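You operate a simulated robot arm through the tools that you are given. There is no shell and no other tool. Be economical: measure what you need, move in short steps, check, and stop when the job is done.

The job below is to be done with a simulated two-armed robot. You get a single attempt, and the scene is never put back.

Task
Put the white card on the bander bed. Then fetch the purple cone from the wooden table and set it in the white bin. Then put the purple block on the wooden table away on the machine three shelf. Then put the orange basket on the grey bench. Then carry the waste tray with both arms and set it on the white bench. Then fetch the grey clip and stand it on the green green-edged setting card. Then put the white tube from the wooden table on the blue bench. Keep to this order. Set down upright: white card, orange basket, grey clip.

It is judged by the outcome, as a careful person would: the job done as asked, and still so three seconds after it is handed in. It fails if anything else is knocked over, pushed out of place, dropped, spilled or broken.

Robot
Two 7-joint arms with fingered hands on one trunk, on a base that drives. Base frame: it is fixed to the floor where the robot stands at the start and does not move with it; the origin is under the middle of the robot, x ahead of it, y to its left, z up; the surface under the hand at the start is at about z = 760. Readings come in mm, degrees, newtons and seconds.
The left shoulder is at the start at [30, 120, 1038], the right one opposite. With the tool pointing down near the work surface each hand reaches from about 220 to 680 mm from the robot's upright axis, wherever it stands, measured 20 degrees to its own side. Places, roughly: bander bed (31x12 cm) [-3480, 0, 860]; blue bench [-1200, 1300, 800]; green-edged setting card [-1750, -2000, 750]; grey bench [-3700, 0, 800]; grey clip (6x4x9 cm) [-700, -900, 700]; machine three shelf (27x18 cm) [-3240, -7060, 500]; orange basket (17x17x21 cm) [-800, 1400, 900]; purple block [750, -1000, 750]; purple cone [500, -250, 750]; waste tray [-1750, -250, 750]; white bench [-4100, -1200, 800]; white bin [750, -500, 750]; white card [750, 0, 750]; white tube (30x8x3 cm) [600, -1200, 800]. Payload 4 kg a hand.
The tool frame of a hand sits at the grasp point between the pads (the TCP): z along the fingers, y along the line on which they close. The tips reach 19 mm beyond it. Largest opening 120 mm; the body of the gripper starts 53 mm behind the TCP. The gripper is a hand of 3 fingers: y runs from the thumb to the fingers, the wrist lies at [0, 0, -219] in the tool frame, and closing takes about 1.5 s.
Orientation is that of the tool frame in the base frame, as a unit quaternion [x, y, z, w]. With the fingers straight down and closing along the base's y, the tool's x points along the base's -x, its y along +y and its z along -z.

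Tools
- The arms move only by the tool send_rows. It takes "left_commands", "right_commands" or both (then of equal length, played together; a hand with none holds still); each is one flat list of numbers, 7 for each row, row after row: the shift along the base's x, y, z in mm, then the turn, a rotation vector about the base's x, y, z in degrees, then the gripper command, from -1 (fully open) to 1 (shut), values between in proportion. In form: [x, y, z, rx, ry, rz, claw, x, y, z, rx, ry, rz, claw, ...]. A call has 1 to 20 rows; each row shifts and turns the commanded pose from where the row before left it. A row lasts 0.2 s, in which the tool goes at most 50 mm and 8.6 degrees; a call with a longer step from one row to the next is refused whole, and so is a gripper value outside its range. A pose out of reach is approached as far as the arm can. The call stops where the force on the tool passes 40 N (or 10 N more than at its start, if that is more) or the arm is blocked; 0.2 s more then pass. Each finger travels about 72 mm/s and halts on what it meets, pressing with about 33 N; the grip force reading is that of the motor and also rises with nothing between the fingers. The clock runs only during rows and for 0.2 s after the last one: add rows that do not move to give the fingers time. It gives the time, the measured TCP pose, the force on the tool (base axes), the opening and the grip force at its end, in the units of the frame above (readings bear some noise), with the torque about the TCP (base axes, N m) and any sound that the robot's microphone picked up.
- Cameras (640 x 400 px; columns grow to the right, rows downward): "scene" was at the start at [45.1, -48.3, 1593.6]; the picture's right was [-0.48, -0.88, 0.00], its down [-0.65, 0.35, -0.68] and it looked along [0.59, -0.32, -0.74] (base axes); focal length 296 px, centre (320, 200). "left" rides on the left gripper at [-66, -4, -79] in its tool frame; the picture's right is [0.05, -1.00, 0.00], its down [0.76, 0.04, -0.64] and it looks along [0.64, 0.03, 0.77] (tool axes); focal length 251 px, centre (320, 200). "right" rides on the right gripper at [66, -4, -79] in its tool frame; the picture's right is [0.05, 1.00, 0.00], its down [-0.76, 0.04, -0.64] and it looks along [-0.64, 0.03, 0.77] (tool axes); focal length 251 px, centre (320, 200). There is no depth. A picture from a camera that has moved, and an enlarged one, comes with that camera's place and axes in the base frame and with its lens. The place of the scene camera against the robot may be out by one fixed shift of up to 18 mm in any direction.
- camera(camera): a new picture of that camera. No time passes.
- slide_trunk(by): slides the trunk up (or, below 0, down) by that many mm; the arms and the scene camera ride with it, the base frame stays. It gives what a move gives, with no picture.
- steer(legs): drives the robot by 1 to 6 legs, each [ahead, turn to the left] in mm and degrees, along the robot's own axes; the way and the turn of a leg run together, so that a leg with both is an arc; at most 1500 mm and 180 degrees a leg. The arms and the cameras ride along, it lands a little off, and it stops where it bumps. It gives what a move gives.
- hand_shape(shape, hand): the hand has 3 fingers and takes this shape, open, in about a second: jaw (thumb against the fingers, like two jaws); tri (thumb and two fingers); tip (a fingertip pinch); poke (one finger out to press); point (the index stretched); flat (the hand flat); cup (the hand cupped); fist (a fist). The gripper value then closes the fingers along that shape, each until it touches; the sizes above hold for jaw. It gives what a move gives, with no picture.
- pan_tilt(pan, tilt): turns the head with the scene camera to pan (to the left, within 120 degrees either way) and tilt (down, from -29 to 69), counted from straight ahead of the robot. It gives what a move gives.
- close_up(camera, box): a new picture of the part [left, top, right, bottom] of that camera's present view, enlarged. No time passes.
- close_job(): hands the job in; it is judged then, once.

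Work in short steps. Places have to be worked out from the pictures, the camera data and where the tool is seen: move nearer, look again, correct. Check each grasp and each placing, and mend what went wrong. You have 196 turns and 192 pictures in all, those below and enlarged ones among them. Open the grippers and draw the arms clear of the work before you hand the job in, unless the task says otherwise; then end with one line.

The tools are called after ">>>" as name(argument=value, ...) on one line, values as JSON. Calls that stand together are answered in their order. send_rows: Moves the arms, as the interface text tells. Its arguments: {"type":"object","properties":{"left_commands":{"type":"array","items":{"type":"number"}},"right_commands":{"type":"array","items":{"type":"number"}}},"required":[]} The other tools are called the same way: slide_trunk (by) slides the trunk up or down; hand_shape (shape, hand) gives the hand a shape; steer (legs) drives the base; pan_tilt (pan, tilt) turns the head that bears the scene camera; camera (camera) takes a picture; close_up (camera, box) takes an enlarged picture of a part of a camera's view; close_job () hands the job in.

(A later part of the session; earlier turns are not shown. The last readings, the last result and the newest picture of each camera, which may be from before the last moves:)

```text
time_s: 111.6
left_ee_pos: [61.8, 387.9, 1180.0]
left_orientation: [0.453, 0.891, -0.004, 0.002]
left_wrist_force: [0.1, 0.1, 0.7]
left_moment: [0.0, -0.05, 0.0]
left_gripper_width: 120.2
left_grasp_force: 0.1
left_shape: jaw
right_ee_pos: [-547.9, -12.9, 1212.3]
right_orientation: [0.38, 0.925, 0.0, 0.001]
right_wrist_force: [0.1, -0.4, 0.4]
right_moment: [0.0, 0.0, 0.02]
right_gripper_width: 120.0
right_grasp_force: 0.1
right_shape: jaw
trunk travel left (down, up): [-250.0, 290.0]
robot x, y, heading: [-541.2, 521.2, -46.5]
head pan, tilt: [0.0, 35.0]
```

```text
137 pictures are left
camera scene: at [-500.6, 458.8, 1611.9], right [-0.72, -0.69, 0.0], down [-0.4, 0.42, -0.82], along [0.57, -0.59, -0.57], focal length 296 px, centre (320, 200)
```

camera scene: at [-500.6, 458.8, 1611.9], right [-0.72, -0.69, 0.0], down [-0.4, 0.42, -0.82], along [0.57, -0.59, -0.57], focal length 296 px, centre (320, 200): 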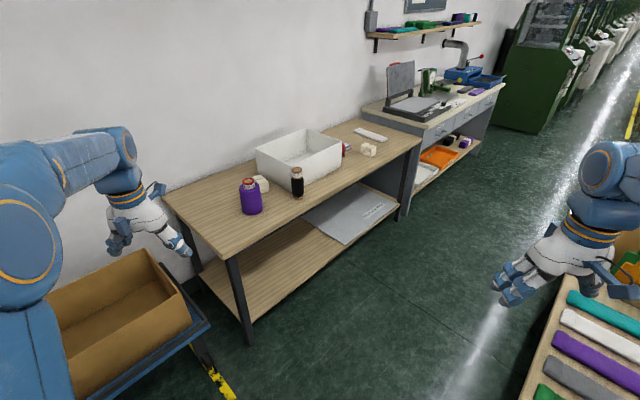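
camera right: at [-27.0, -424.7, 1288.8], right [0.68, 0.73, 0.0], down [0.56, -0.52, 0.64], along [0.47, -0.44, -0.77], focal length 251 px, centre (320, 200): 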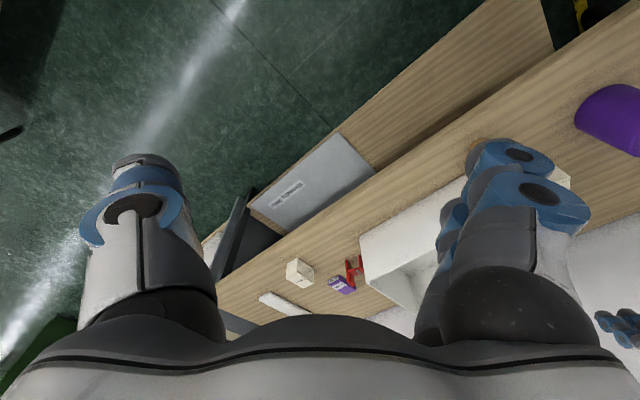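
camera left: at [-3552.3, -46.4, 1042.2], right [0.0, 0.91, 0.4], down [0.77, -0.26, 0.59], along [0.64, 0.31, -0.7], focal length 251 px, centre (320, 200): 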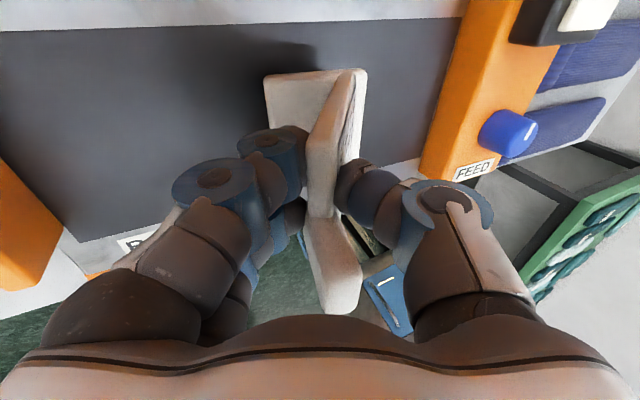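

Clear way. I drive in to the wooden table and face it.

>>> steer(legs=[[0, -5.5], [950, 0]])

>>> steer(legs=[[0, 25]])

>>> steer(legs=[[0, 25]])

>>> pan_tilt(pan=0, tilt=45)

>>> camera(camera="scene")

>>> camera(camera="right")

```text
time_s: 117.1
left_ee_pos: [632.6, -399.7, 1179.2]
left_orientation: [0.489, 0.872, -0.003, 0.001]
left_wrist_force: [0.3, -0.2, 1.1]
left_moment: [0.02, 0.01, 0.0]
left_gripper_width: 119.8
left_grasp_force: 0.0
left_shape: jaw
right_ee_pos: [-9.3, -748.5, 1212.1]
right_orientation: [0.419, 0.908, -0.001, 0.002]
right_wrist_force: [-0.1, 0.2, 0.1]
right_moment: [-0.01, 0.06, -0.01]
right_gripper_width: 119.9
right_grasp_force: 0.0
right_shape: jaw
trunk travel left (down, up): [-250.0, 290.0]
robot x, y, heading: [26.8, -227.7, -48.2]
head pan, tilt: [0.0, 35.0]
```

```text
time_s: 118.8
left_ee_pos: [651.1, -129.3, 1178.8]
left_orientation: [0.288, 0.958, -0.003, 0.001]
left_wrist_force: [-0.1, -1.0, -0.4]
left_moment: [-0.02, -0.03, -0.02]
left_gripper_width: 120.0
left_grasp_force: 0.0
left_shape: jaw
right_ee_pos: [217.1, -716.3, 1211.4]
right_orientation: [0.211, 0.977, -0.001, 0.002]
right_wrist_force: [-0.4, -0.4, 0.1]
right_moment: [0.01, 0.0, -0.03]
right_gripper_width: 119.9
right_grasp_force: 0.1
right_shape: jaw
trunk travel left (down, up): [-250.0, 290.0]
robot x, y, heading: [16.4, -257.2, -22.8]
head pan, tilt: [0.0, 35.0]
```

```text
time_s: 120.4
left_ee_pos: [535.8, 126.2, 1178.6]
left_orientation: [0.073, 0.997, -0.003, 0.003]
left_wrist_force: [0.5, 0.1, -0.3]
left_moment: [-0.01, 0.01, 0.01]
left_gripper_width: 120.1
left_grasp_force: 0.0
left_shape: jaw
right_ee_pos: [393.8, -590.6, 1211.3]
right_orientation: [-0.006, 1.0, 0.0, 0.002]
right_wrist_force: [0.1, -0.4, -0.8]
right_moment: [-0.01, 0.07, 0.02]
right_gripper_width: 120.2
right_grasp_force: 0.1
right_shape: jaw
trunk travel left (down, up): [-250.0, 290.0]
robot x, y, heading: [19.2, -285.5, 1.7]
head pan, tilt: [0.0, 35.0]
```

```text
time_s: 121.2
left_ee_pos: [537.1, 129.2, 1179.0]
left_orientation: [0.072, 0.997, -0.004, 0.002]
left_wrist_force: [-0.1, 0.3, -0.7]
left_moment: [-0.03, 0.01, -0.03]
left_gripper_width: 119.8
left_grasp_force: 0.1
left_shape: jaw
right_ee_pos: [392.7, -588.7, 1212.8]
right_orientation: [-0.005, 1.0, 0.0, 0.002]
right_wrist_force: [0.0, 0.2, 0.4]
right_moment: [-0.02, -0.01, -0.03]
right_gripper_width: 120.1
right_grasp_force: 0.1
right_shape: jaw
trunk travel left (down, up): [-250.0, 290.0]
robot x, y, heading: [22.4, -287.6, 1.9]
head pan, tilt: [0.0, 45.0]
```

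```text
136 pictures are left
camera scene: at [77.0, -293.1, 1597.1], right [0.03, -1.0, 0.0], down [-0.71, -0.02, -0.71], along [0.71, 0.02, -0.71], focal length 296 px, centre (320, 200)
```

scene: 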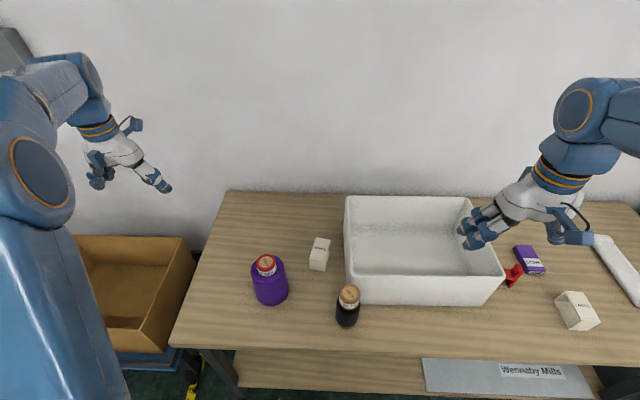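

```text
135 pictures are left
camera right: at [327.1, -593.1, 1290.8], right [-0.07, 1.0, 0.0], down [0.76, 0.05, 0.65], along [0.64, 0.04, -0.76], focal length 251 px, centre (320, 200)
```

right: 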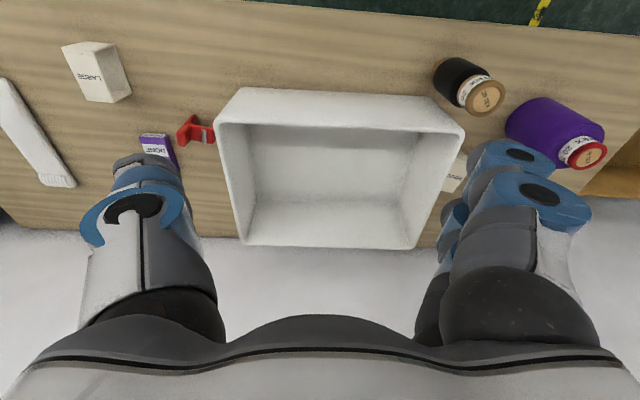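

Bin floor spans about x 560–800, y −735…−340; cone at about (497,−145), top z≈945. I move the right hand above the cone (closing along y), and the left hand aside.

>>> send_rows(left_commands=[0, 15, 5, 0, 0, 0, -1, 0, 15, 5, 0, 0, 0, -1, 0, 15, 5, 0, 0, 0, -1, 0, 15, 5, 0, 0, 0, -1, 0, 15, 5, 0, 0, 0, -1, 0, 15, 5, 0, 0, 0, -1, 0, 15, 5, 0, 0, 0, -1, 0, 15, 5, 0, 0, 0, -1, 0, 0, 0, 0, 0, 0, -1, 0, 0, 0, 0, 0, 0, -1, 0, 0, 0, 0, 0, 0, -1], right_commands=[10, 44, -14, 0, 0, 0, -1, 10, 44, -14, 0, 0, 0, -1, 10, 44, -14, 0, 0, 0, -1, 10, 44, -14, 0, 0, 0, -1, 10, 44, -14, 0, 0, 0, -1, 10, 44, -14, 0, 0, 0, -1, 10, 44, -14, 0, 0, 0, -1, 10, 44, -14, 0, 0, 0, -1, 10, 44, -14, 0, 0, 0, -1, 10, 44, -14, 0, 0, 0, -1, 0, 0, 0, 0, 0, 0, -1])

>>> camera(camera="right")

>>> camera(camera="scene")

```text
time_s: 123.5
left_ee_pos: [523.1, 238.9, 1212.6]
left_orientation: [0.073, 0.997, -0.002, 0.003]
left_wrist_force: [-0.1, -0.5, -0.5]
left_moment: [0.02, -0.01, 0.0]
left_gripper_width: 120.0
left_grasp_force: 0.1
left_shape: jaw
left hand out of reach, approached as far as the arm can: row 7, 8
right_ee_pos: [492.2, -150.4, 1072.7]
right_orientation: [-0.005, 1.0, 0.001, 0.002]
right_wrist_force: [-0.2, 0.1, 0.5]
right_moment: [0.0, 0.01, 0.01]
right_gripper_width: 120.1
right_grasp_force: 0.1
right_shape: jaw
trunk travel left (down, up): [-250.0, 290.0]
robot x, y, heading: [22.2, -286.3, 1.8]
head pan, tilt: [0.0, 45.0]
```

```text
134 pictures are left
camera right: at [426.0, -154.8, 1150.8], right [-0.07, 1.0, 0.0], down [0.76, 0.05, 0.65], along [0.64, 0.04, -0.76], focal length 251 px, centre (320, 200)
```

right: 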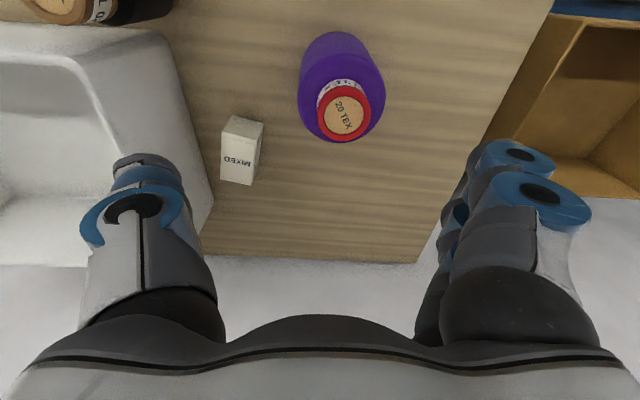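

```text
133 pictures are left
camera scene: at [76.5, -296.1, 1597.1], right [0.03, -1.0, 0.0], down [-0.71, -0.02, -0.71], along [0.71, 0.02, -0.71], focal length 296 px, centre (320, 200)
```

scene: 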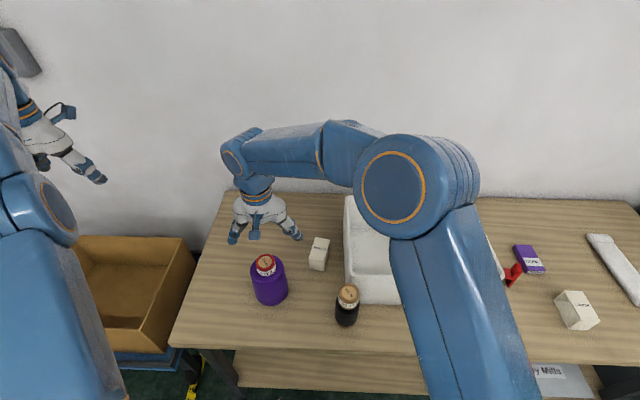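

Triangulated cap centre ≈(520,−132,908). I move above it, lower, and re-look.

>>> send_rows(right_commands=[9, 6, -20, 0, 0, 0, -1, 9, 6, -25, 0, 0, 0, -1, 8, 6, -25, 0, 0, 0, -1, 0, 0, 0, 0, 0, 0, -1])

>>> camera(camera="right")

>>> close_up(camera="scene", box=[200, 180, 360, 320])

```text
time_s: 124.5
left_ee_pos: [522.4, 242.2, 1212.0]
left_orientation: [0.074, 0.997, -0.003, 0.003]
left_wrist_force: [-0.1, -0.4, -1.0]
left_moment: [-0.01, 0.01, -0.01]
left_gripper_width: 120.1
left_grasp_force: 0.0
left_shape: jaw
right_ee_pos: [518.6, -131.8, 1000.9]
right_orientation: [-0.005, 1.0, 0.0, 0.002]
right_wrist_force: [0.3, -0.4, 0.1]
right_moment: [0.0, -0.02, 0.03]
right_gripper_width: 119.9
right_grasp_force: 0.1
right_shape: jaw
trunk travel left (down, up): [-250.0, 290.0]
robot x, y, heading: [19.2, -284.6, 1.9]
head pan, tilt: [0.0, 45.0]
```

```text
132 pictures are left
camera right: at [452.5, -136.6, 1079.8], right [-0.07, 1.0, 0.0], down [0.76, 0.05, 0.65], along [0.65, 0.04, -0.76], focal length 251 px, centre (320, 200)
```

right: 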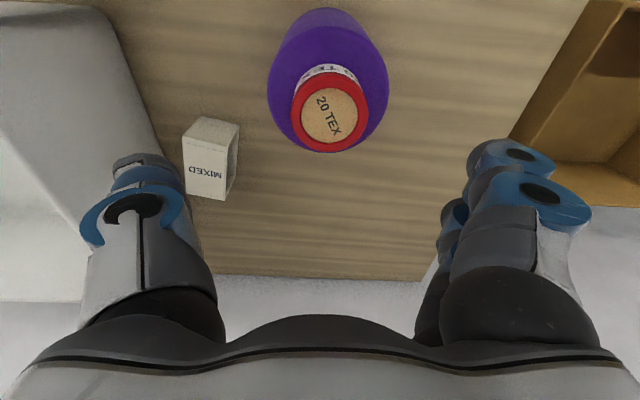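

```text
2.86 times, centred on (280, 250) of scene
camera zoom: at [76.4, -295.2, 1597.1], right [0.03, -1.0, 0.0], down [-0.71, -0.02, -0.71], along [0.71, 0.02, -0.71], focal length 846 px, centre (434, 57)
```

zoom: 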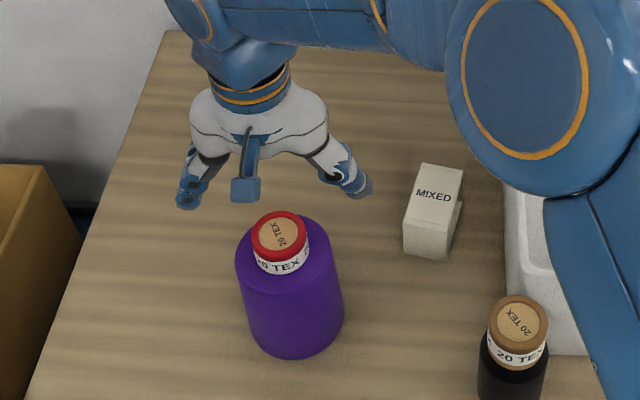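

Cap centre ≈(513,−128), top ≈920, ∅≈48. I lower to z≈925 with fingers open around it and check.

>>> send_rows(right_commands=[-5, 3, -25, 0, 0, 0, -1, 0, 0, -25, 0, 0, 0, -1, 0, 0, -25, 0, 0, 0, -1, 0, 0, 0, 0, 0, 0, -1])

>>> camera(camera="right")

>>> close_up(camera="scene", box=[200, 180, 360, 320])

```text
time_s: 125.5
left_ee_pos: [523.7, 241.2, 1211.1]
left_orientation: [0.074, 0.997, -0.002, 0.002]
left_wrist_force: [0.4, 1.0, -0.3]
left_moment: [-0.04, 0.01, -0.01]
left_gripper_width: 120.1
left_grasp_force: 0.1
left_shape: jaw
right_ee_pos: [512.8, -127.9, 926.5]
right_orientation: [-0.006, 1.0, 0.0, 0.002]
right_wrist_force: [-0.9, -0.3, 0.9]
right_moment: [0.05, -0.01, -0.03]
right_gripper_width: 120.2
right_grasp_force: 0.1
right_shape: jaw
trunk travel left (down, up): [-250.0, 290.0]
robot x, y, heading: [20.0, -288.5, 2.1]
head pan, tilt: [0.0, 45.0]
```

```text
130 pictures are left
camera right: at [448.3, -132.9, 1004.5], right [-0.07, 1.0, 0.0], down [0.76, 0.05, 0.65], along [0.64, 0.04, -0.76], focal length 251 px, centre (320, 200)
```

right: 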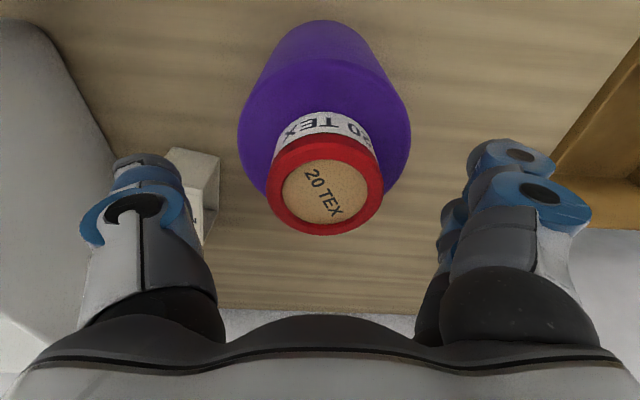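

```text
2.86 times, centred on (280, 250) of scene
camera zoom: at [76.6, -295.0, 1597.1], right [0.03, -1.0, 0.0], down [-0.71, -0.02, -0.71], along [0.71, 0.02, -0.71], focal length 846 px, centre (434, 57)
```

zoom: 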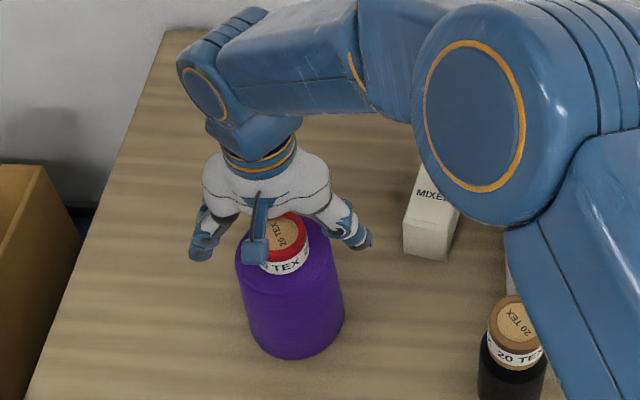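

Cap top is right at the TCP (z≈924). I go 20 mm lower and close on the cap/neck.

>>> send_rows(right_commands=[-3, 1, -10, 0, 0, 0, -1, 0, 0, -10, 0, 0, 0, -1, 0, 0, 0, 0, 0, 0, 0, 0, 0, 0, 0, 0, 0, 0.3, 0, 0, 0, 0, 0, 0, 0.6, 0, 0, 0, 0, 0, 0, 1, 0, 0, 0, 0, 0, 0, 1, 0, 0, 0, 0, 0, 0, 1, 0, 0, 0, 0, 0, 0, 1])

>>> camera(camera="right")

```text
time_s: 127.5
left_ee_pos: [522.8, 241.4, 1210.4]
left_orientation: [0.073, 0.997, -0.004, 0.002]
left_wrist_force: [0.4, -0.5, 1.0]
left_moment: [-0.02, -0.01, 0.04]
left_gripper_width: 120.2
left_grasp_force: 0.0
left_shape: jaw
right_ee_pos: [510.4, -125.3, 907.9]
right_orientation: [-0.006, 1.0, 0.001, 0.004]
right_wrist_force: [4.0, 4.8, 18.0]
right_moment: [0.49, -0.08, 0.16]
right_gripper_width: 64.5
right_grasp_force: 33.3
right_shape: jaw
trunk travel left (down, up): [-250.0, 290.0]
robot x, y, heading: [21.2, -287.0, 1.8]
head pan, tilt: [0.0, 45.0]
```

```text
128 pictures are left
camera right: at [445.1, -131.0, 986.4], right [-0.07, 1.0, 0.0], down [0.76, 0.05, 0.65], along [0.65, 0.04, -0.76], focal length 251 px, centre (320, 200)
```

right: 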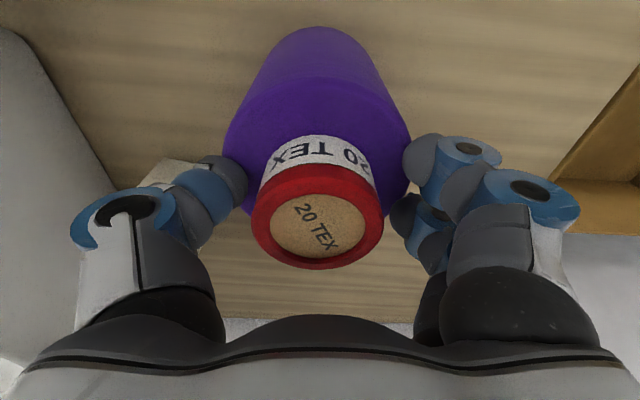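

The tips met the sloping shoulder. I open, raise 13 mm and close on the cap itself.

>>> send_rows(right_commands=[0, 0, 0, 0, 0, 0, -0.3, 0, 0, 0, 0, 0, 0, -0.3, 0, 0, 7, 0, 0, 0, -0.3, 0, 0, 6, 0, 0, 0, -0.3, 0, 0, 0, 0, 0, 0, 0.2, 0, 0, 0, 0, 0, 0, 1, 0, 0, 0, 0, 0, 0, 1, 0, 0, 0, 0, 0, 0, 1, 0, 0, 0, 0, 0, 0, 1, 0, 0, 0, 0, 0, 0, 1])

>>> camera(camera="right")

```text
time_s: 129.8
left_ee_pos: [523.5, 240.8, 1211.0]
left_orientation: [0.073, 0.997, -0.004, 0.002]
left_wrist_force: [1.0, -0.8, 0.1]
left_moment: [0.06, 0.01, -0.01]
left_gripper_width: 120.2
left_grasp_force: 0.0
left_shape: jaw
right_ee_pos: [510.4, -127.2, 918.9]
right_orientation: [-0.006, 1.0, -0.001, 0.002]
right_wrist_force: [-0.3, 0.7, -0.8]
right_moment: [0.05, 0.02, 0.05]
right_gripper_width: 34.6
right_grasp_force: 32.9
right_shape: jaw
trunk travel left (down, up): [-250.0, 290.0]
robot x, y, heading: [18.1, -289.7, 1.9]
head pan, tilt: [0.0, 45.0]
```

```text
127 pictures are left
camera right: at [445.4, -131.6, 997.9], right [-0.07, 1.0, 0.0], down [0.76, 0.05, 0.65], along [0.64, 0.04, -0.76], focal length 251 px, centre (320, 200)
```

right: 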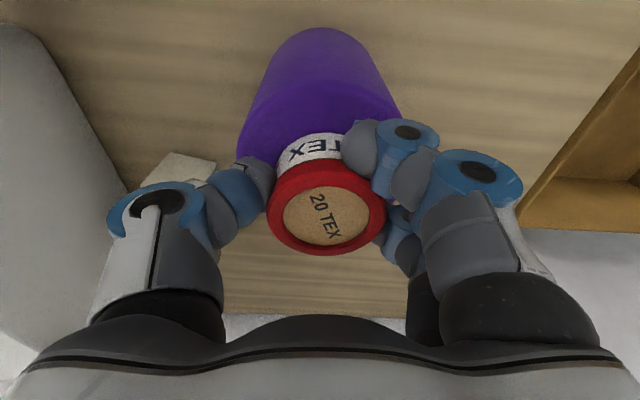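

The neck is held under the cap (35 mm). I lift it 100 mm.

>>> send_rows(right_commands=[0, 0, 5, 0, 0, 0, 1, 0, 0, 10, 0, 0, 0, 1, 0, 0, 15, 0, 0, 0, 1, 0, 0, 25, 0, 0, 0, 1, 0, 0, 25, 0, 0, 0, 1, 0, 0, 25, 0, 0, 0, 1, 0, 0, 25, 0, 0, 0, 1, 0, 0, 25, 0, 0, 0, 1, 0, 0, 0, 0, 0, 0, 1])

>>> camera(camera="scene")

```text
time_s: 131.8
left_ee_pos: [524.1, 240.8, 1211.5]
left_orientation: [0.073, 0.997, -0.004, 0.002]
left_wrist_force: [0.6, 0.5, 0.3]
left_moment: [0.0, 0.0, 0.04]
left_gripper_width: 119.9
left_grasp_force: 0.1
left_shape: jaw
right_ee_pos: [512.0, -126.7, 1074.8]
right_orientation: [-0.007, 1.0, -0.001, 0.001]
right_wrist_force: [0.5, -0.6, -2.7]
right_moment: [-0.04, -0.01, 0.01]
right_gripper_width: 31.9
right_grasp_force: 32.8
right_shape: jaw
trunk travel left (down, up): [-250.0, 290.0]
robot x, y, heading: [17.6, -288.3, 1.9]
head pan, tilt: [0.0, 45.0]
```

```text
126 pictures are left
camera scene: at [77.5, -294.7, 1597.0], right [0.03, -1.0, 0.0], down [-0.71, -0.02, -0.71], along [0.71, 0.02, -0.71], focal length 296 px, centre (320, 200)
```

scene: 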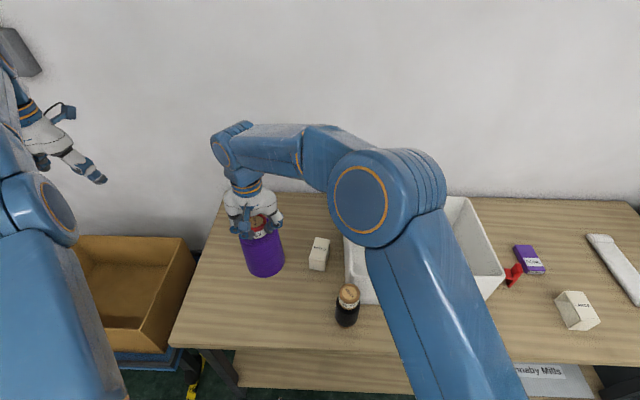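

Held. Raise further and carry over the bin.

>>> send_rows(right_commands=[0, 0, 30, 0, 0, 0, 1, 0, 0, 30, 0, 0, 0, 1, 13, -38, 0, 0, 0, 0, 1, 13, -38, 0, 0, 0, 0, 1, 13, -38, 0, 0, 0, 0, 1, 13, -38, 0, 0, 0, 0, 1, 13, -38, 0, 0, 0, 0, 1, 13, -38, 0, 0, 0, 0, 1, 14, -38, 0, 0, 0, 0, 1, 14, -38, 0, 0, 0, 0, 1, 14, -38, 0, 0, 0, 0, 1, 0, 0, 0, 0, 0, 0, 1])

>>> camera(camera="scene")

>>> camera(camera="right")

```text
time_s: 134.3
left_ee_pos: [522.8, 241.9, 1210.1]
left_orientation: [0.074, 0.997, -0.003, 0.003]
left_wrist_force: [-0.3, -0.8, 0.8]
left_moment: [-0.03, 0.0, -0.01]
left_gripper_width: 119.8
left_grasp_force: 0.1
left_shape: jaw
right_ee_pos: [630.6, -469.3, 1133.9]
right_orientation: [-0.006, 1.0, 0.0, 0.002]
right_wrist_force: [0.5, -0.3, -4.0]
right_moment: [-0.03, 0.05, 0.03]
right_gripper_width: 32.0
right_grasp_force: 33.4
right_shape: jaw
trunk travel left (down, up): [-250.0, 290.0]
robot x, y, heading: [17.8, -283.3, 2.1]
head pan, tilt: [0.0, 45.0]
```

```text
125 pictures are left
camera scene: at [76.9, -294.1, 1597.0], right [0.03, -1.0, 0.0], down [-0.71, -0.02, -0.71], along [0.71, 0.02, -0.71], focal length 296 px, centre (320, 200)
```

scene: 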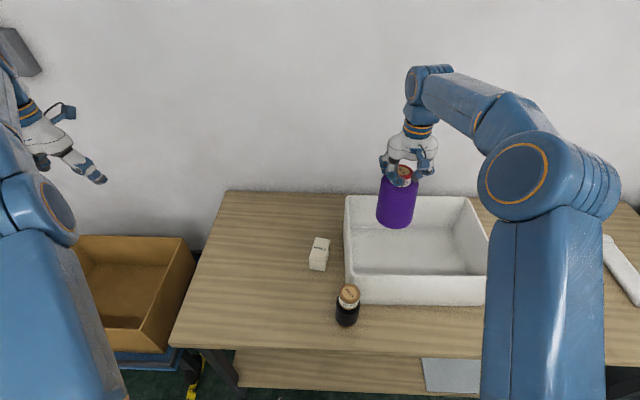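

```text
124 pictures are left
camera right: at [565.3, -474.0, 1213.3], right [-0.07, 1.0, 0.0], down [0.76, 0.05, 0.65], along [0.64, 0.04, -0.76], focal length 251 px, centre (320, 200)
```

right: 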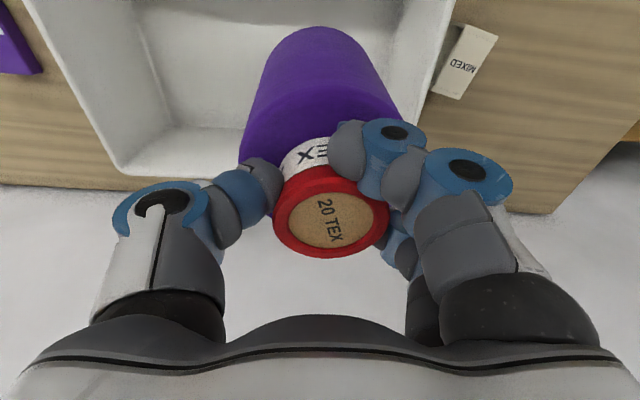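

Over the bin, clear of walls. Lower to just above the floor, then gently.

>>> send_rows(right_commands=[0, -5, -30, 0, 0, 0, 1, 0, -5, -30, 0, 0, 0, 1, 0, 0, -30, 0, 0, 0, 1, 0, 0, -30, 0, 0, 0, 1, 0, 0, -30, 0, 0, 0, 1, 0, 0, -25, 0, 0, 0, 1, 0, 0, -10, 0, 0, 0, 1, 0, 0, -6, 0, 0, 0, 1, 0, 0, -5, 0, 0, 0, 1, 0, 0, -5, 0, 0, 0, 1, 0, 0, 0, 0, 0, 0, 1])

>>> camera(camera="scene")

```text
time_s: 136.8
left_ee_pos: [524.5, 240.3, 1211.6]
left_orientation: [0.073, 0.997, -0.003, 0.002]
left_wrist_force: [0.1, 0.2, -0.8]
left_moment: [-0.03, 0.0, 0.02]
left_gripper_width: 119.9
left_grasp_force: 0.1
left_shape: jaw
right_ee_pos: [631.3, -479.8, 933.7]
right_orientation: [-0.006, 1.0, 0.0, 0.002]
right_wrist_force: [0.6, 0.2, -3.6]
right_moment: [0.02, 0.0, -0.04]
right_gripper_width: 32.3
right_grasp_force: 33.6
right_shape: jaw
trunk travel left (down, up): [-250.0, 290.0]
robot x, y, heading: [20.6, -283.8, 1.6]
head pan, tilt: [0.0, 45.0]
```

```text
123 pictures are left
camera scene: at [77.3, -295.0, 1597.0], right [0.03, -1.0, 0.0], down [-0.71, -0.02, -0.71], along [0.71, 0.02, -0.71], focal length 296 px, centre (320, 200)
```

scene: 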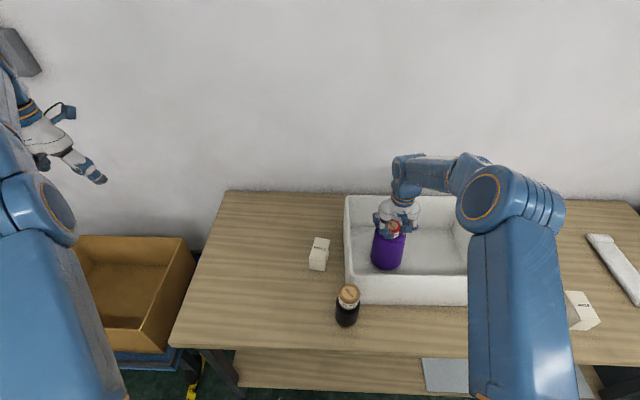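

Still free-hanging; lower the last millimetres.

>>> send_rows(right_commands=[0, 0, -3, 0, 0, 0, 1, 0, 0, -3, 0, 0, 0, 1, 0, 0, -2, 0, 0, 0, 1, 0, 0, 0, 0, 0, 0, 1])

```text
time_s: 137.8
left_ee_pos: [523.3, 240.7, 1212.6]
left_orientation: [0.073, 0.997, -0.003, 0.003]
left_wrist_force: [0.4, -0.1, 0.4]
left_moment: [0.01, -0.03, -0.01]
left_gripper_width: 120.1
left_grasp_force: 0.2
left_shape: jaw
right_ee_pos: [630.4, -478.8, 926.1]
right_orientation: [-0.005, 1.0, 0.0, 0.002]
right_wrist_force: [-1.5, -0.7, 2.6]
right_moment: [0.07, -0.06, 0.02]
right_gripper_width: 31.8
right_grasp_force: 32.9
right_shape: jaw
trunk travel left (down, up): [-250.0, 290.0]
robot x, y, heading: [19.0, -283.5, 1.7]
head pan, tilt: [0.0, 45.0]
```

Touching the floor. Release and rise.

>>> send_rows(right_commands=[0, 0, -1, 0, 0, 0, 1, 0, 0, 0, 0, 0, 0, 0.6, 0, 0, 0, 0, 0, 0, 0.3, 0, 0, 0, 0, 0, 0, 0, 0, 0, 0, 0, 0, 0, -0.5, 0, 0, 0, 0, 0, 0, -0.5, 0, 0, 10, 0, 0, 0, -0.5, 0, 0, 30, 0, 0, 0, -0.5, 0, 0, 40, 0, 0, 0, -0.5, 0, 0, 45, 0, 0, 0, -0.5, 0, 0, 45, 0, 0, 0, -1, 0, -20, 40, 0, 0, 0, -1, 0, -30, 30, 0, 0, 0, -1])

>>> camera(camera="scene")

```text
time_s: 140.6
left_ee_pos: [523.0, 240.4, 1212.5]
left_orientation: [0.073, 0.997, -0.003, 0.003]
left_wrist_force: [0.3, -0.7, -1.0]
left_moment: [0.02, -0.02, -0.02]
left_gripper_width: 119.9
left_grasp_force: 0.0
left_shape: jaw
right_ee_pos: [632.0, -529.5, 1163.3]
right_orientation: [-0.007, 1.0, 0.001, 0.001]
right_wrist_force: [0.0, 0.0, 0.2]
right_moment: [0.03, -0.01, 0.02]
right_gripper_width: 119.9
right_grasp_force: 0.1
right_shape: jaw
trunk travel left (down, up): [-250.0, 290.0]
robot x, y, heading: [18.2, -285.9, 2.1]
head pan, tilt: [0.0, 45.0]
```

```text
122 pictures are left
camera scene: at [76.7, -295.6, 1597.0], right [0.03, -1.0, 0.0], down [-0.71, -0.02, -0.71], along [0.71, 0.02, -0.71], focal length 296 px, centre (320, 200)
```

scene: 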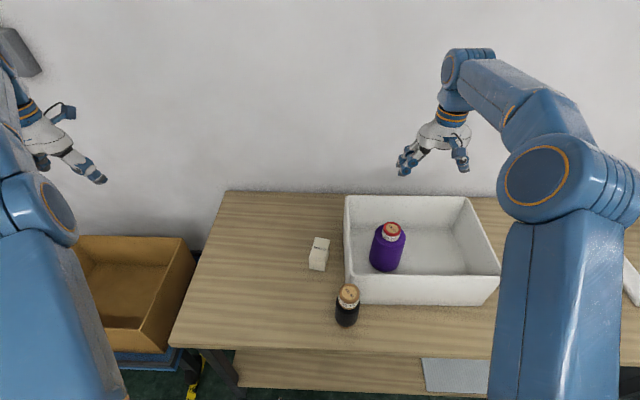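

Cone stands in the bin. Next the purple block (~(645,−959)). I retract the right arm and turn right in steps to travel along the aisle, picking with the left arm.

>>> send_rows(right_commands=[-40, 0, 10, 0, 0, 0, -1, -40, 0, 10, 0, 0, 0, -1, -40, 0, 10, 0, 0, 0, -1, -40, 0, 10, 0, 0, 0, -1, -40, 0, 10, 0, 0, 0, -1, -40, 0, 0, 0, 0, 0, -1])

>>> steer(legs=[[0, -23]])

>>> steer(legs=[[0, -23]])

>>> steer(legs=[[0, -23]])

>>> steer(legs=[[0, -18]])

>>> pan_tilt(pan=0, tilt=25)

>>> camera(camera="scene")

```text
time_s: 141.9
left_ee_pos: [521.1, 241.3, 1212.8]
left_orientation: [0.074, 0.997, -0.003, 0.003]
left_wrist_force: [-0.3, 0.3, 0.1]
left_moment: [-0.01, -0.01, 0.01]
left_gripper_width: 120.3
left_grasp_force: 0.0
left_shape: jaw
right_ee_pos: [389.4, -529.1, 1214.6]
right_orientation: [-0.007, 1.0, 0.0, 0.002]
right_wrist_force: [0.0, 0.5, 0.4]
right_moment: [0.02, -0.04, -0.01]
right_gripper_width: 120.1
right_grasp_force: 0.1
right_shape: jaw
trunk travel left (down, up): [-250.0, 290.0]
robot x, y, heading: [17.5, -286.7, 2.1]
head pan, tilt: [0.0, 45.0]
```

```text
time_s: 143.5
left_ee_pos: [676.8, 34.5, 1214.5]
left_orientation: [0.248, 0.969, 0.0, 0.004]
left_wrist_force: [-0.4, 0.2, 0.4]
left_moment: [0.01, -0.01, 0.02]
left_gripper_width: 119.9
left_grasp_force: 0.0
left_shape: jaw
right_ee_pos: [283.7, -640.5, 1213.8]
right_orientation: [0.17, 0.985, 0.001, 0.0]
right_wrist_force: [0.1, 0.2, -0.3]
right_moment: [0.0, -0.03, 0.02]
right_gripper_width: 119.9
right_grasp_force: 0.1
right_shape: jaw
trunk travel left (down, up): [-250.0, 290.0]
robot x, y, heading: [28.2, -262.7, -17.7]
head pan, tilt: [0.0, 45.0]
stopped in leg 1: the robot was blocked; the commanded pose is now the measured one
```

```text
time_s: 145.3
left_ee_pos: [733.5, -242.8, 1212.1]
left_orientation: [0.441, 0.898, -0.003, 0.005]
left_wrist_force: [0.3, 0.5, -0.5]
left_moment: [0.0, -0.02, -0.02]
left_gripper_width: 120.0
left_grasp_force: 0.1
left_shape: jaw
right_ee_pos: [103.5, -705.4, 1214.3]
right_orientation: [0.369, 0.93, 0.0, -0.001]
right_wrist_force: [-0.3, 0.3, -0.1]
right_moment: [-0.02, 0.01, 0.02]
right_gripper_width: 120.1
right_grasp_force: 0.1
right_shape: jaw
trunk travel left (down, up): [-250.0, 290.0]
robot x, y, heading: [31.1, -245.2, -42.2]
head pan, tilt: [0.0, 45.0]
stopped in leg 1: the robot was blocked; the commanded pose is now the measured one
```

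```text
time_s: 147.3
left_ee_pos: [677.0, -523.5, 1214.8]
left_orientation: [0.611, 0.791, -0.003, 0.004]
left_wrist_force: [-0.8, 1.0, -0.5]
left_moment: [0.01, -0.02, -0.03]
left_gripper_width: 120.3
left_grasp_force: 0.0
left_shape: jaw
right_ee_pos: [-83.3, -701.9, 1212.6]
right_orientation: [0.547, 0.837, 0.001, 0.001]
right_wrist_force: [0.6, -0.1, -0.9]
right_moment: [0.02, 0.04, -0.02]
right_gripper_width: 119.9
right_grasp_force: 0.1
right_shape: jaw
trunk travel left (down, up): [-250.0, 290.0]
robot x, y, heading: [48.1, -240.8, -65.4]
head pan, tilt: [0.0, 45.0]
stopped in leg 1: the robot was blocked; the commanded pose is now the measured one
```

```text
time_s: 148.7
left_ee_pos: [562.9, -706.2, 1213.6]
left_orientation: [0.726, 0.688, -0.003, 0.004]
left_wrist_force: [0.2, 0.1, 0.4]
left_moment: [0.0, -0.03, 0.03]
left_gripper_width: 119.9
left_grasp_force: 0.0
left_shape: jaw
right_ee_pos: [-216.4, -644.9, 1212.9]
right_orientation: [0.668, 0.744, 0.0, 0.001]
right_wrist_force: [0.0, -0.1, 0.1]
right_moment: [-0.01, -0.03, -0.03]
right_gripper_width: 119.8
right_grasp_force: 0.0
right_shape: jaw
trunk travel left (down, up): [-250.0, 290.0]
robot x, y, heading: [71.6, -240.8, -83.7]
head pan, tilt: [0.0, 45.0]
```

```text
time_s: 149.5
left_ee_pos: [563.1, -704.1, 1213.7]
left_orientation: [0.725, 0.689, -0.004, 0.003]
left_wrist_force: [0.8, 0.1, -0.5]
left_moment: [-0.01, 0.02, -0.03]
left_gripper_width: 120.3
left_grasp_force: 0.1
left_shape: jaw
right_ee_pos: [-215.1, -645.2, 1214.0]
right_orientation: [0.668, 0.744, 0.0, 0.0]
right_wrist_force: [-0.2, -0.4, 0.5]
right_moment: [-0.02, 0.01, -0.02]
right_gripper_width: 120.0
right_grasp_force: 0.1
right_shape: jaw
trunk travel left (down, up): [-250.0, 290.0]
robot x, y, heading: [74.0, -237.5, -83.6]
head pan, tilt: [0.0, 25.0]
```

```text
121 pictures are left
camera scene: at [75.3, -322.5, 1627.6], right [-0.99, -0.12, 0.0], down [-0.05, 0.42, -0.91], along [0.1, -0.9, -0.42], focal length 296 px, centre (320, 200)
```

scene: 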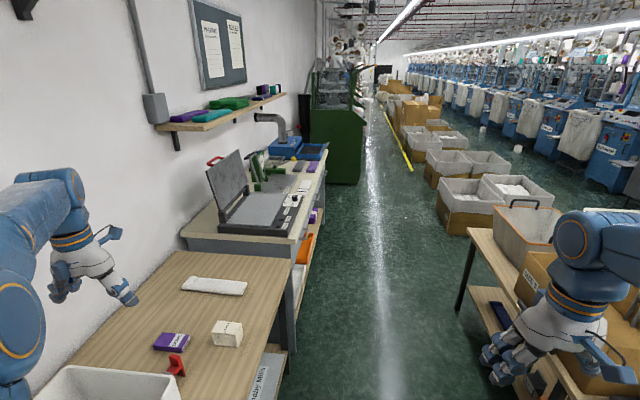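

Block at ≈(641,−954). I adjust heading to −92° and advance ~380 mm.

>>> steer(legs=[[0, -8.5], [380, 0]])

>>> pan_tilt(pan=55, tilt=50)

>>> camera(camera="scene")

>>> camera(camera="left")

```text
time_s: 152.6
left_ee_pos: [474.1, -1162.7, 1212.6]
left_orientation: [0.776, 0.63, -0.003, 0.003]
left_wrist_force: [0.4, 0.4, -0.3]
left_moment: [0.06, -0.01, 0.01]
left_gripper_width: 120.2
left_grasp_force: 0.0
left_shape: jaw
right_ee_pos: [-286.4, -984.9, 1212.8]
right_orientation: [0.724, 0.69, 0.001, 0.0]
right_wrist_force: [0.0, 0.1, -0.2]
right_moment: [0.01, -0.03, -0.01]
right_gripper_width: 119.7
right_grasp_force: 0.1
right_shape: jaw
trunk travel left (down, up): [-250.0, 290.0]
robot x, y, heading: [51.4, -633.1, -92.0]
head pan, tilt: [0.0, 25.0]
```

```text
time_s: 153.8
left_ee_pos: [473.2, -1161.3, 1213.9]
left_orientation: [0.776, 0.63, -0.003, 0.003]
left_wrist_force: [0.4, 0.6, -0.1]
left_moment: [-0.04, -0.01, -0.01]
left_gripper_width: 119.8
left_grasp_force: 0.0
left_shape: jaw
right_ee_pos: [-287.6, -983.6, 1213.1]
right_orientation: [0.723, 0.691, 0.0, 0.002]
right_wrist_force: [-0.4, 0.7, 0.0]
right_moment: [0.0, -0.01, 0.0]
right_gripper_width: 120.1
right_grasp_force: 0.1
right_shape: jaw
trunk travel left (down, up): [-250.0, 290.0]
robot x, y, heading: [49.0, -629.9, -92.3]
head pan, tilt: [55.0, 50.0]
```

```text
120 pictures are left
camera scene: at [110.7, -664.1, 1590.2], right [-0.6, -0.8, 0.0], down [-0.61, 0.46, -0.64], along [0.51, -0.39, -0.77], focal length 296 px, centre (320, 200)
```

scene: 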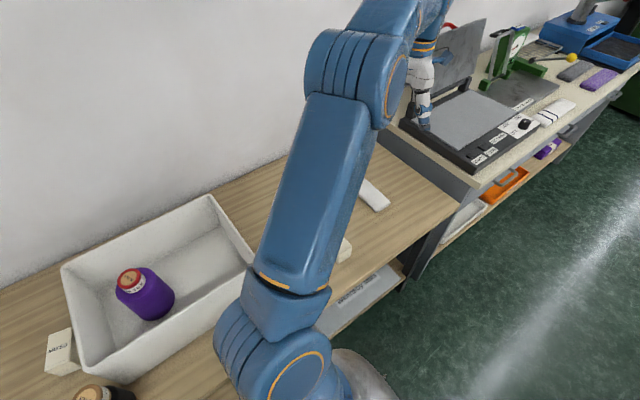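

```text
119 pictures are left
camera left: at [457.9, -1224.5, 1294.3], right [-0.97, 0.26, 0.0], down [0.2, 0.75, 0.64], along [0.16, 0.61, -0.77], focal length 251 px, centre (320, 200)
```

left: 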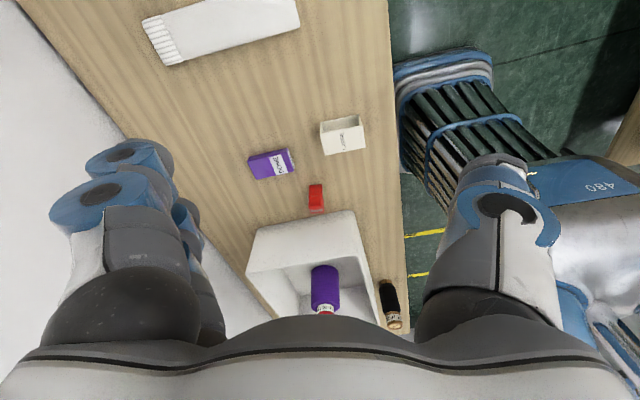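

Block seen at ≈(647,−952). Zoom to find its orientation and size.

>>> close_up(camera="left", box=[220, 100, 380, 200])

```text
4.00 times, centred on (300, 150) of left
camera zoom: at [457.9, -1224.5, 1294.3], right [-0.97, 0.26, 0.0], down [0.2, 0.75, 0.64], along [0.16, 0.61, -0.77], focal length 1006 px, centre (400, 400)
```

zoom: 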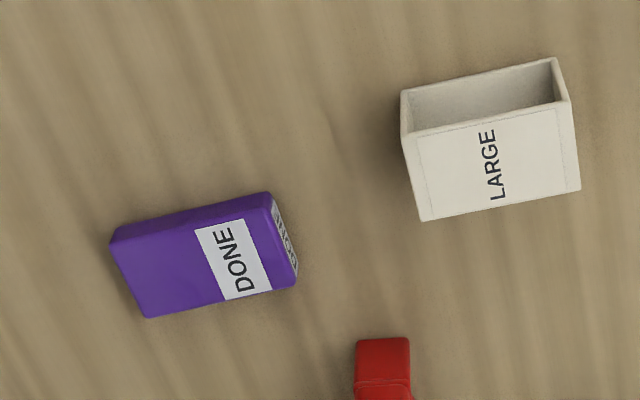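

Block: 100×58 mm, centre (647,−954), axes aligned with the base. I bring the left hand above it with fingers closing along y.

>>> send_rows(left_commands=[17.4, 20.7, -20, 0, 0, -7.8, -1, 17.4, 20.7, -20, 0, 0, -7.8, -1, 17.4, 20.7, -30, 0, 0, -7.8, -1, 17.4, 20.7, -30, 0, 0, -7.8, -1, 17.4, 20.7, -35, 0, 0, -7.8, -1, 17.4, 20.7, -35, 0, 0, -7.8, -1, 17.4, 20.7, -35, 0, 0, -7.8, -1, 17.4, 20.7, -35, 0, 0, -7.8, -1, 17.4, 20.7, -35, 0, 0, -7.8, -1, 17.4, 20.7, -35, 0, 0, -7.8, -1, 0, 0, 0, 0, 0, 0, -1])

>>> camera(camera="left")

>>> camera(camera="scene")

```text
time_s: 156.2
left_ee_pos: [646.4, -954.7, 903.6]
left_orientation: [1.0, 0.001, -0.004, 0.001]
left_wrist_force: [1.3, 0.6, -0.2]
left_moment: [-0.01, -0.01, 0.01]
left_gripper_width: 120.0
left_grasp_force: 0.0
left_shape: jaw
right_ee_pos: [-288.3, -982.9, 1214.1]
right_orientation: [0.723, 0.691, 0.0, 0.0]
right_wrist_force: [-0.4, 0.4, 0.5]
right_moment: [0.01, -0.03, -0.02]
right_gripper_width: 119.9
right_grasp_force: 0.0
right_shape: jaw
trunk travel left (down, up): [-250.0, 290.0]
robot x, y, heading: [56.4, -628.6, -91.8]
head pan, tilt: [55.0, 50.0]
```

```text
117 pictures are left
camera left: at [582.5, -951.1, 984.6], right [0.05, 1.0, 0.0], down [0.77, -0.04, 0.64], along [0.64, -0.03, -0.77], focal length 251 px, centre (320, 200)
```

left: 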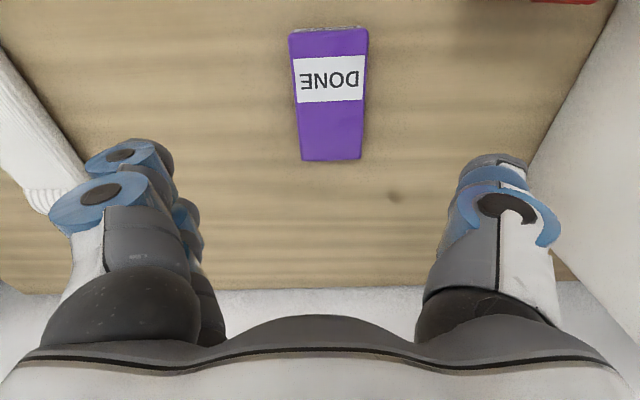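

```text
116 pictures are left
camera scene: at [109.7, -664.2, 1590.2], right [-0.6, -0.8, 0.0], down [-0.61, 0.46, -0.64], along [0.51, -0.39, -0.77], focal length 296 px, centre (320, 200)
```

scene: 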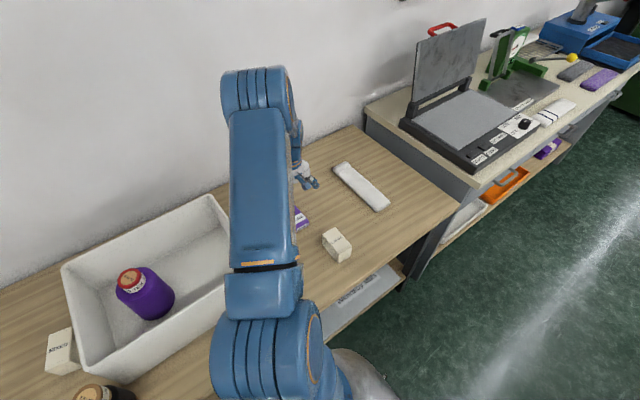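

Shift +8 mm in y and descend to the block.

>>> send_rows(left_commands=[0, 8, -25, 0, 0, 0, -1, 0, 0, -30, 0, 0, 0, -1, 0, 0, -30, 0, 0, 0, -1, 0, 0, -20, 0, 0, 0, -1, 0, 0, -10, 0, 0, 0, -1, 0, 0, -4, 0, 0, 0, -1, 0, 0, 0, 0, 0, 0, -1])

>>> camera(camera="left")

```text
time_s: 157.8
left_ee_pos: [647.6, -945.8, 784.0]
left_orientation: [1.0, 0.002, -0.005, -0.001]
left_wrist_force: [0.2, 0.3, -0.4]
left_moment: [0.0, -0.03, 0.0]
left_gripper_width: 119.9
left_grasp_force: 0.1
left_shape: jaw
right_ee_pos: [-287.3, -982.9, 1213.7]
right_orientation: [0.723, 0.69, 0.0, 0.0]
right_wrist_force: [0.5, 0.1, -0.3]
right_moment: [-0.03, 0.01, -0.01]
right_gripper_width: 120.1
right_grasp_force: 0.0
right_shape: jaw
trunk travel left (down, up): [-250.0, 290.0]
robot x, y, heading: [52.4, -630.6, -91.9]
head pan, tilt: [55.0, 50.0]
```

```text
115 pictures are left
camera left: at [583.3, -942.7, 865.2], right [0.05, 1.0, 0.0], down [0.77, -0.04, 0.64], along [0.64, -0.03, -0.77], focal length 251 px, centre (320, 200)
```

left: 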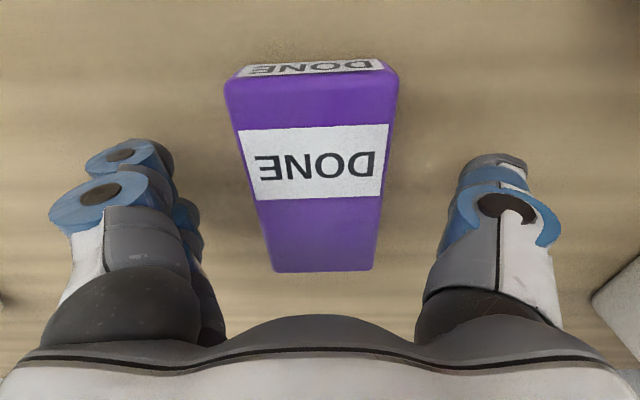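

Well centred. Close.

>>> send_rows(left_commands=[0, 0, 0, 0, 0, 0, 0, 0, 0, 0, 0, 0, 0, 0.3, 0, 0, 0, 0, 0, 0, 1, 0, 0, 0, 0, 0, 0, 1, 0, 0, 0, 0, 0, 0, 1, 0, 0, 0, 0, 0, 0, 1, 0, 0, 0, 0, 0, 0, 1])

>>> send_rows(left_commands=[0, 0, 5, 0, 0, 0, 1, 0, 0, 10, 0, 0, 0, 1, 0, 0, 20, 0, 0, 0, 1, 0, 0, 20, 0, 0, 0, 1, 0, 0, 0, 0, 0, 0, 1])

>>> camera(camera="left")

```text
time_s: 159.4
left_ee_pos: [647.2, -946.4, 784.1]
left_orientation: [1.0, 0.002, -0.005, 0.0]
left_wrist_force: [0.1, -0.6, 0.5]
left_moment: [-0.02, 0.02, -0.01]
left_gripper_width: 49.2
left_grasp_force: 33.6
left_shape: jaw
right_ee_pos: [-286.6, -983.0, 1213.3]
right_orientation: [0.724, 0.69, 0.001, 0.0]
right_wrist_force: [0.3, 0.4, -0.4]
right_moment: [0.01, 0.02, 0.0]
right_gripper_width: 120.2
right_grasp_force: 0.0
right_shape: jaw
trunk travel left (down, up): [-250.0, 290.0]
robot x, y, heading: [50.6, -629.7, -91.9]
head pan, tilt: [55.0, 50.0]
```

```text
time_s: 160.6
left_ee_pos: [648.3, -946.4, 839.2]
left_orientation: [1.0, 0.002, -0.005, 0.001]
left_wrist_force: [0.9, 0.2, -0.8]
left_moment: [0.02, 0.01, -0.03]
left_gripper_width: 49.5
left_grasp_force: 32.3
left_shape: jaw
right_ee_pos: [-286.9, -982.3, 1213.4]
right_orientation: [0.724, 0.69, 0.0, 0.0]
right_wrist_force: [0.0, 0.7, 0.0]
right_moment: [0.02, -0.01, 0.01]
right_gripper_width: 119.9
right_grasp_force: 0.2
right_shape: jaw
trunk travel left (down, up): [-250.0, 290.0]
robot x, y, heading: [53.8, -627.1, -91.6]
head pan, tilt: [55.0, 50.0]
```

```text
114 pictures are left
camera left: at [583.5, -943.3, 920.3], right [0.05, 1.0, 0.0], down [0.77, -0.04, 0.64], along [0.63, -0.03, -0.77], focal length 251 px, centre (320, 200)
```

left: 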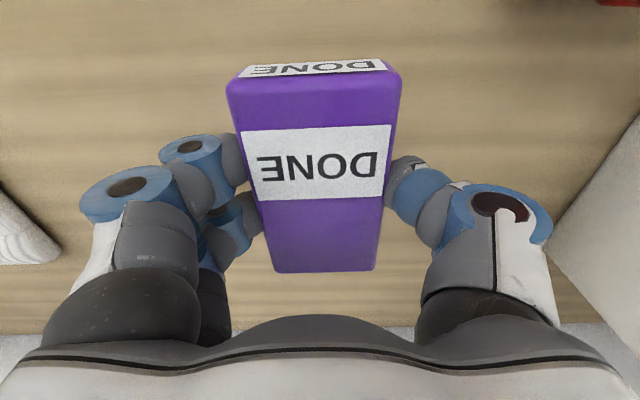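

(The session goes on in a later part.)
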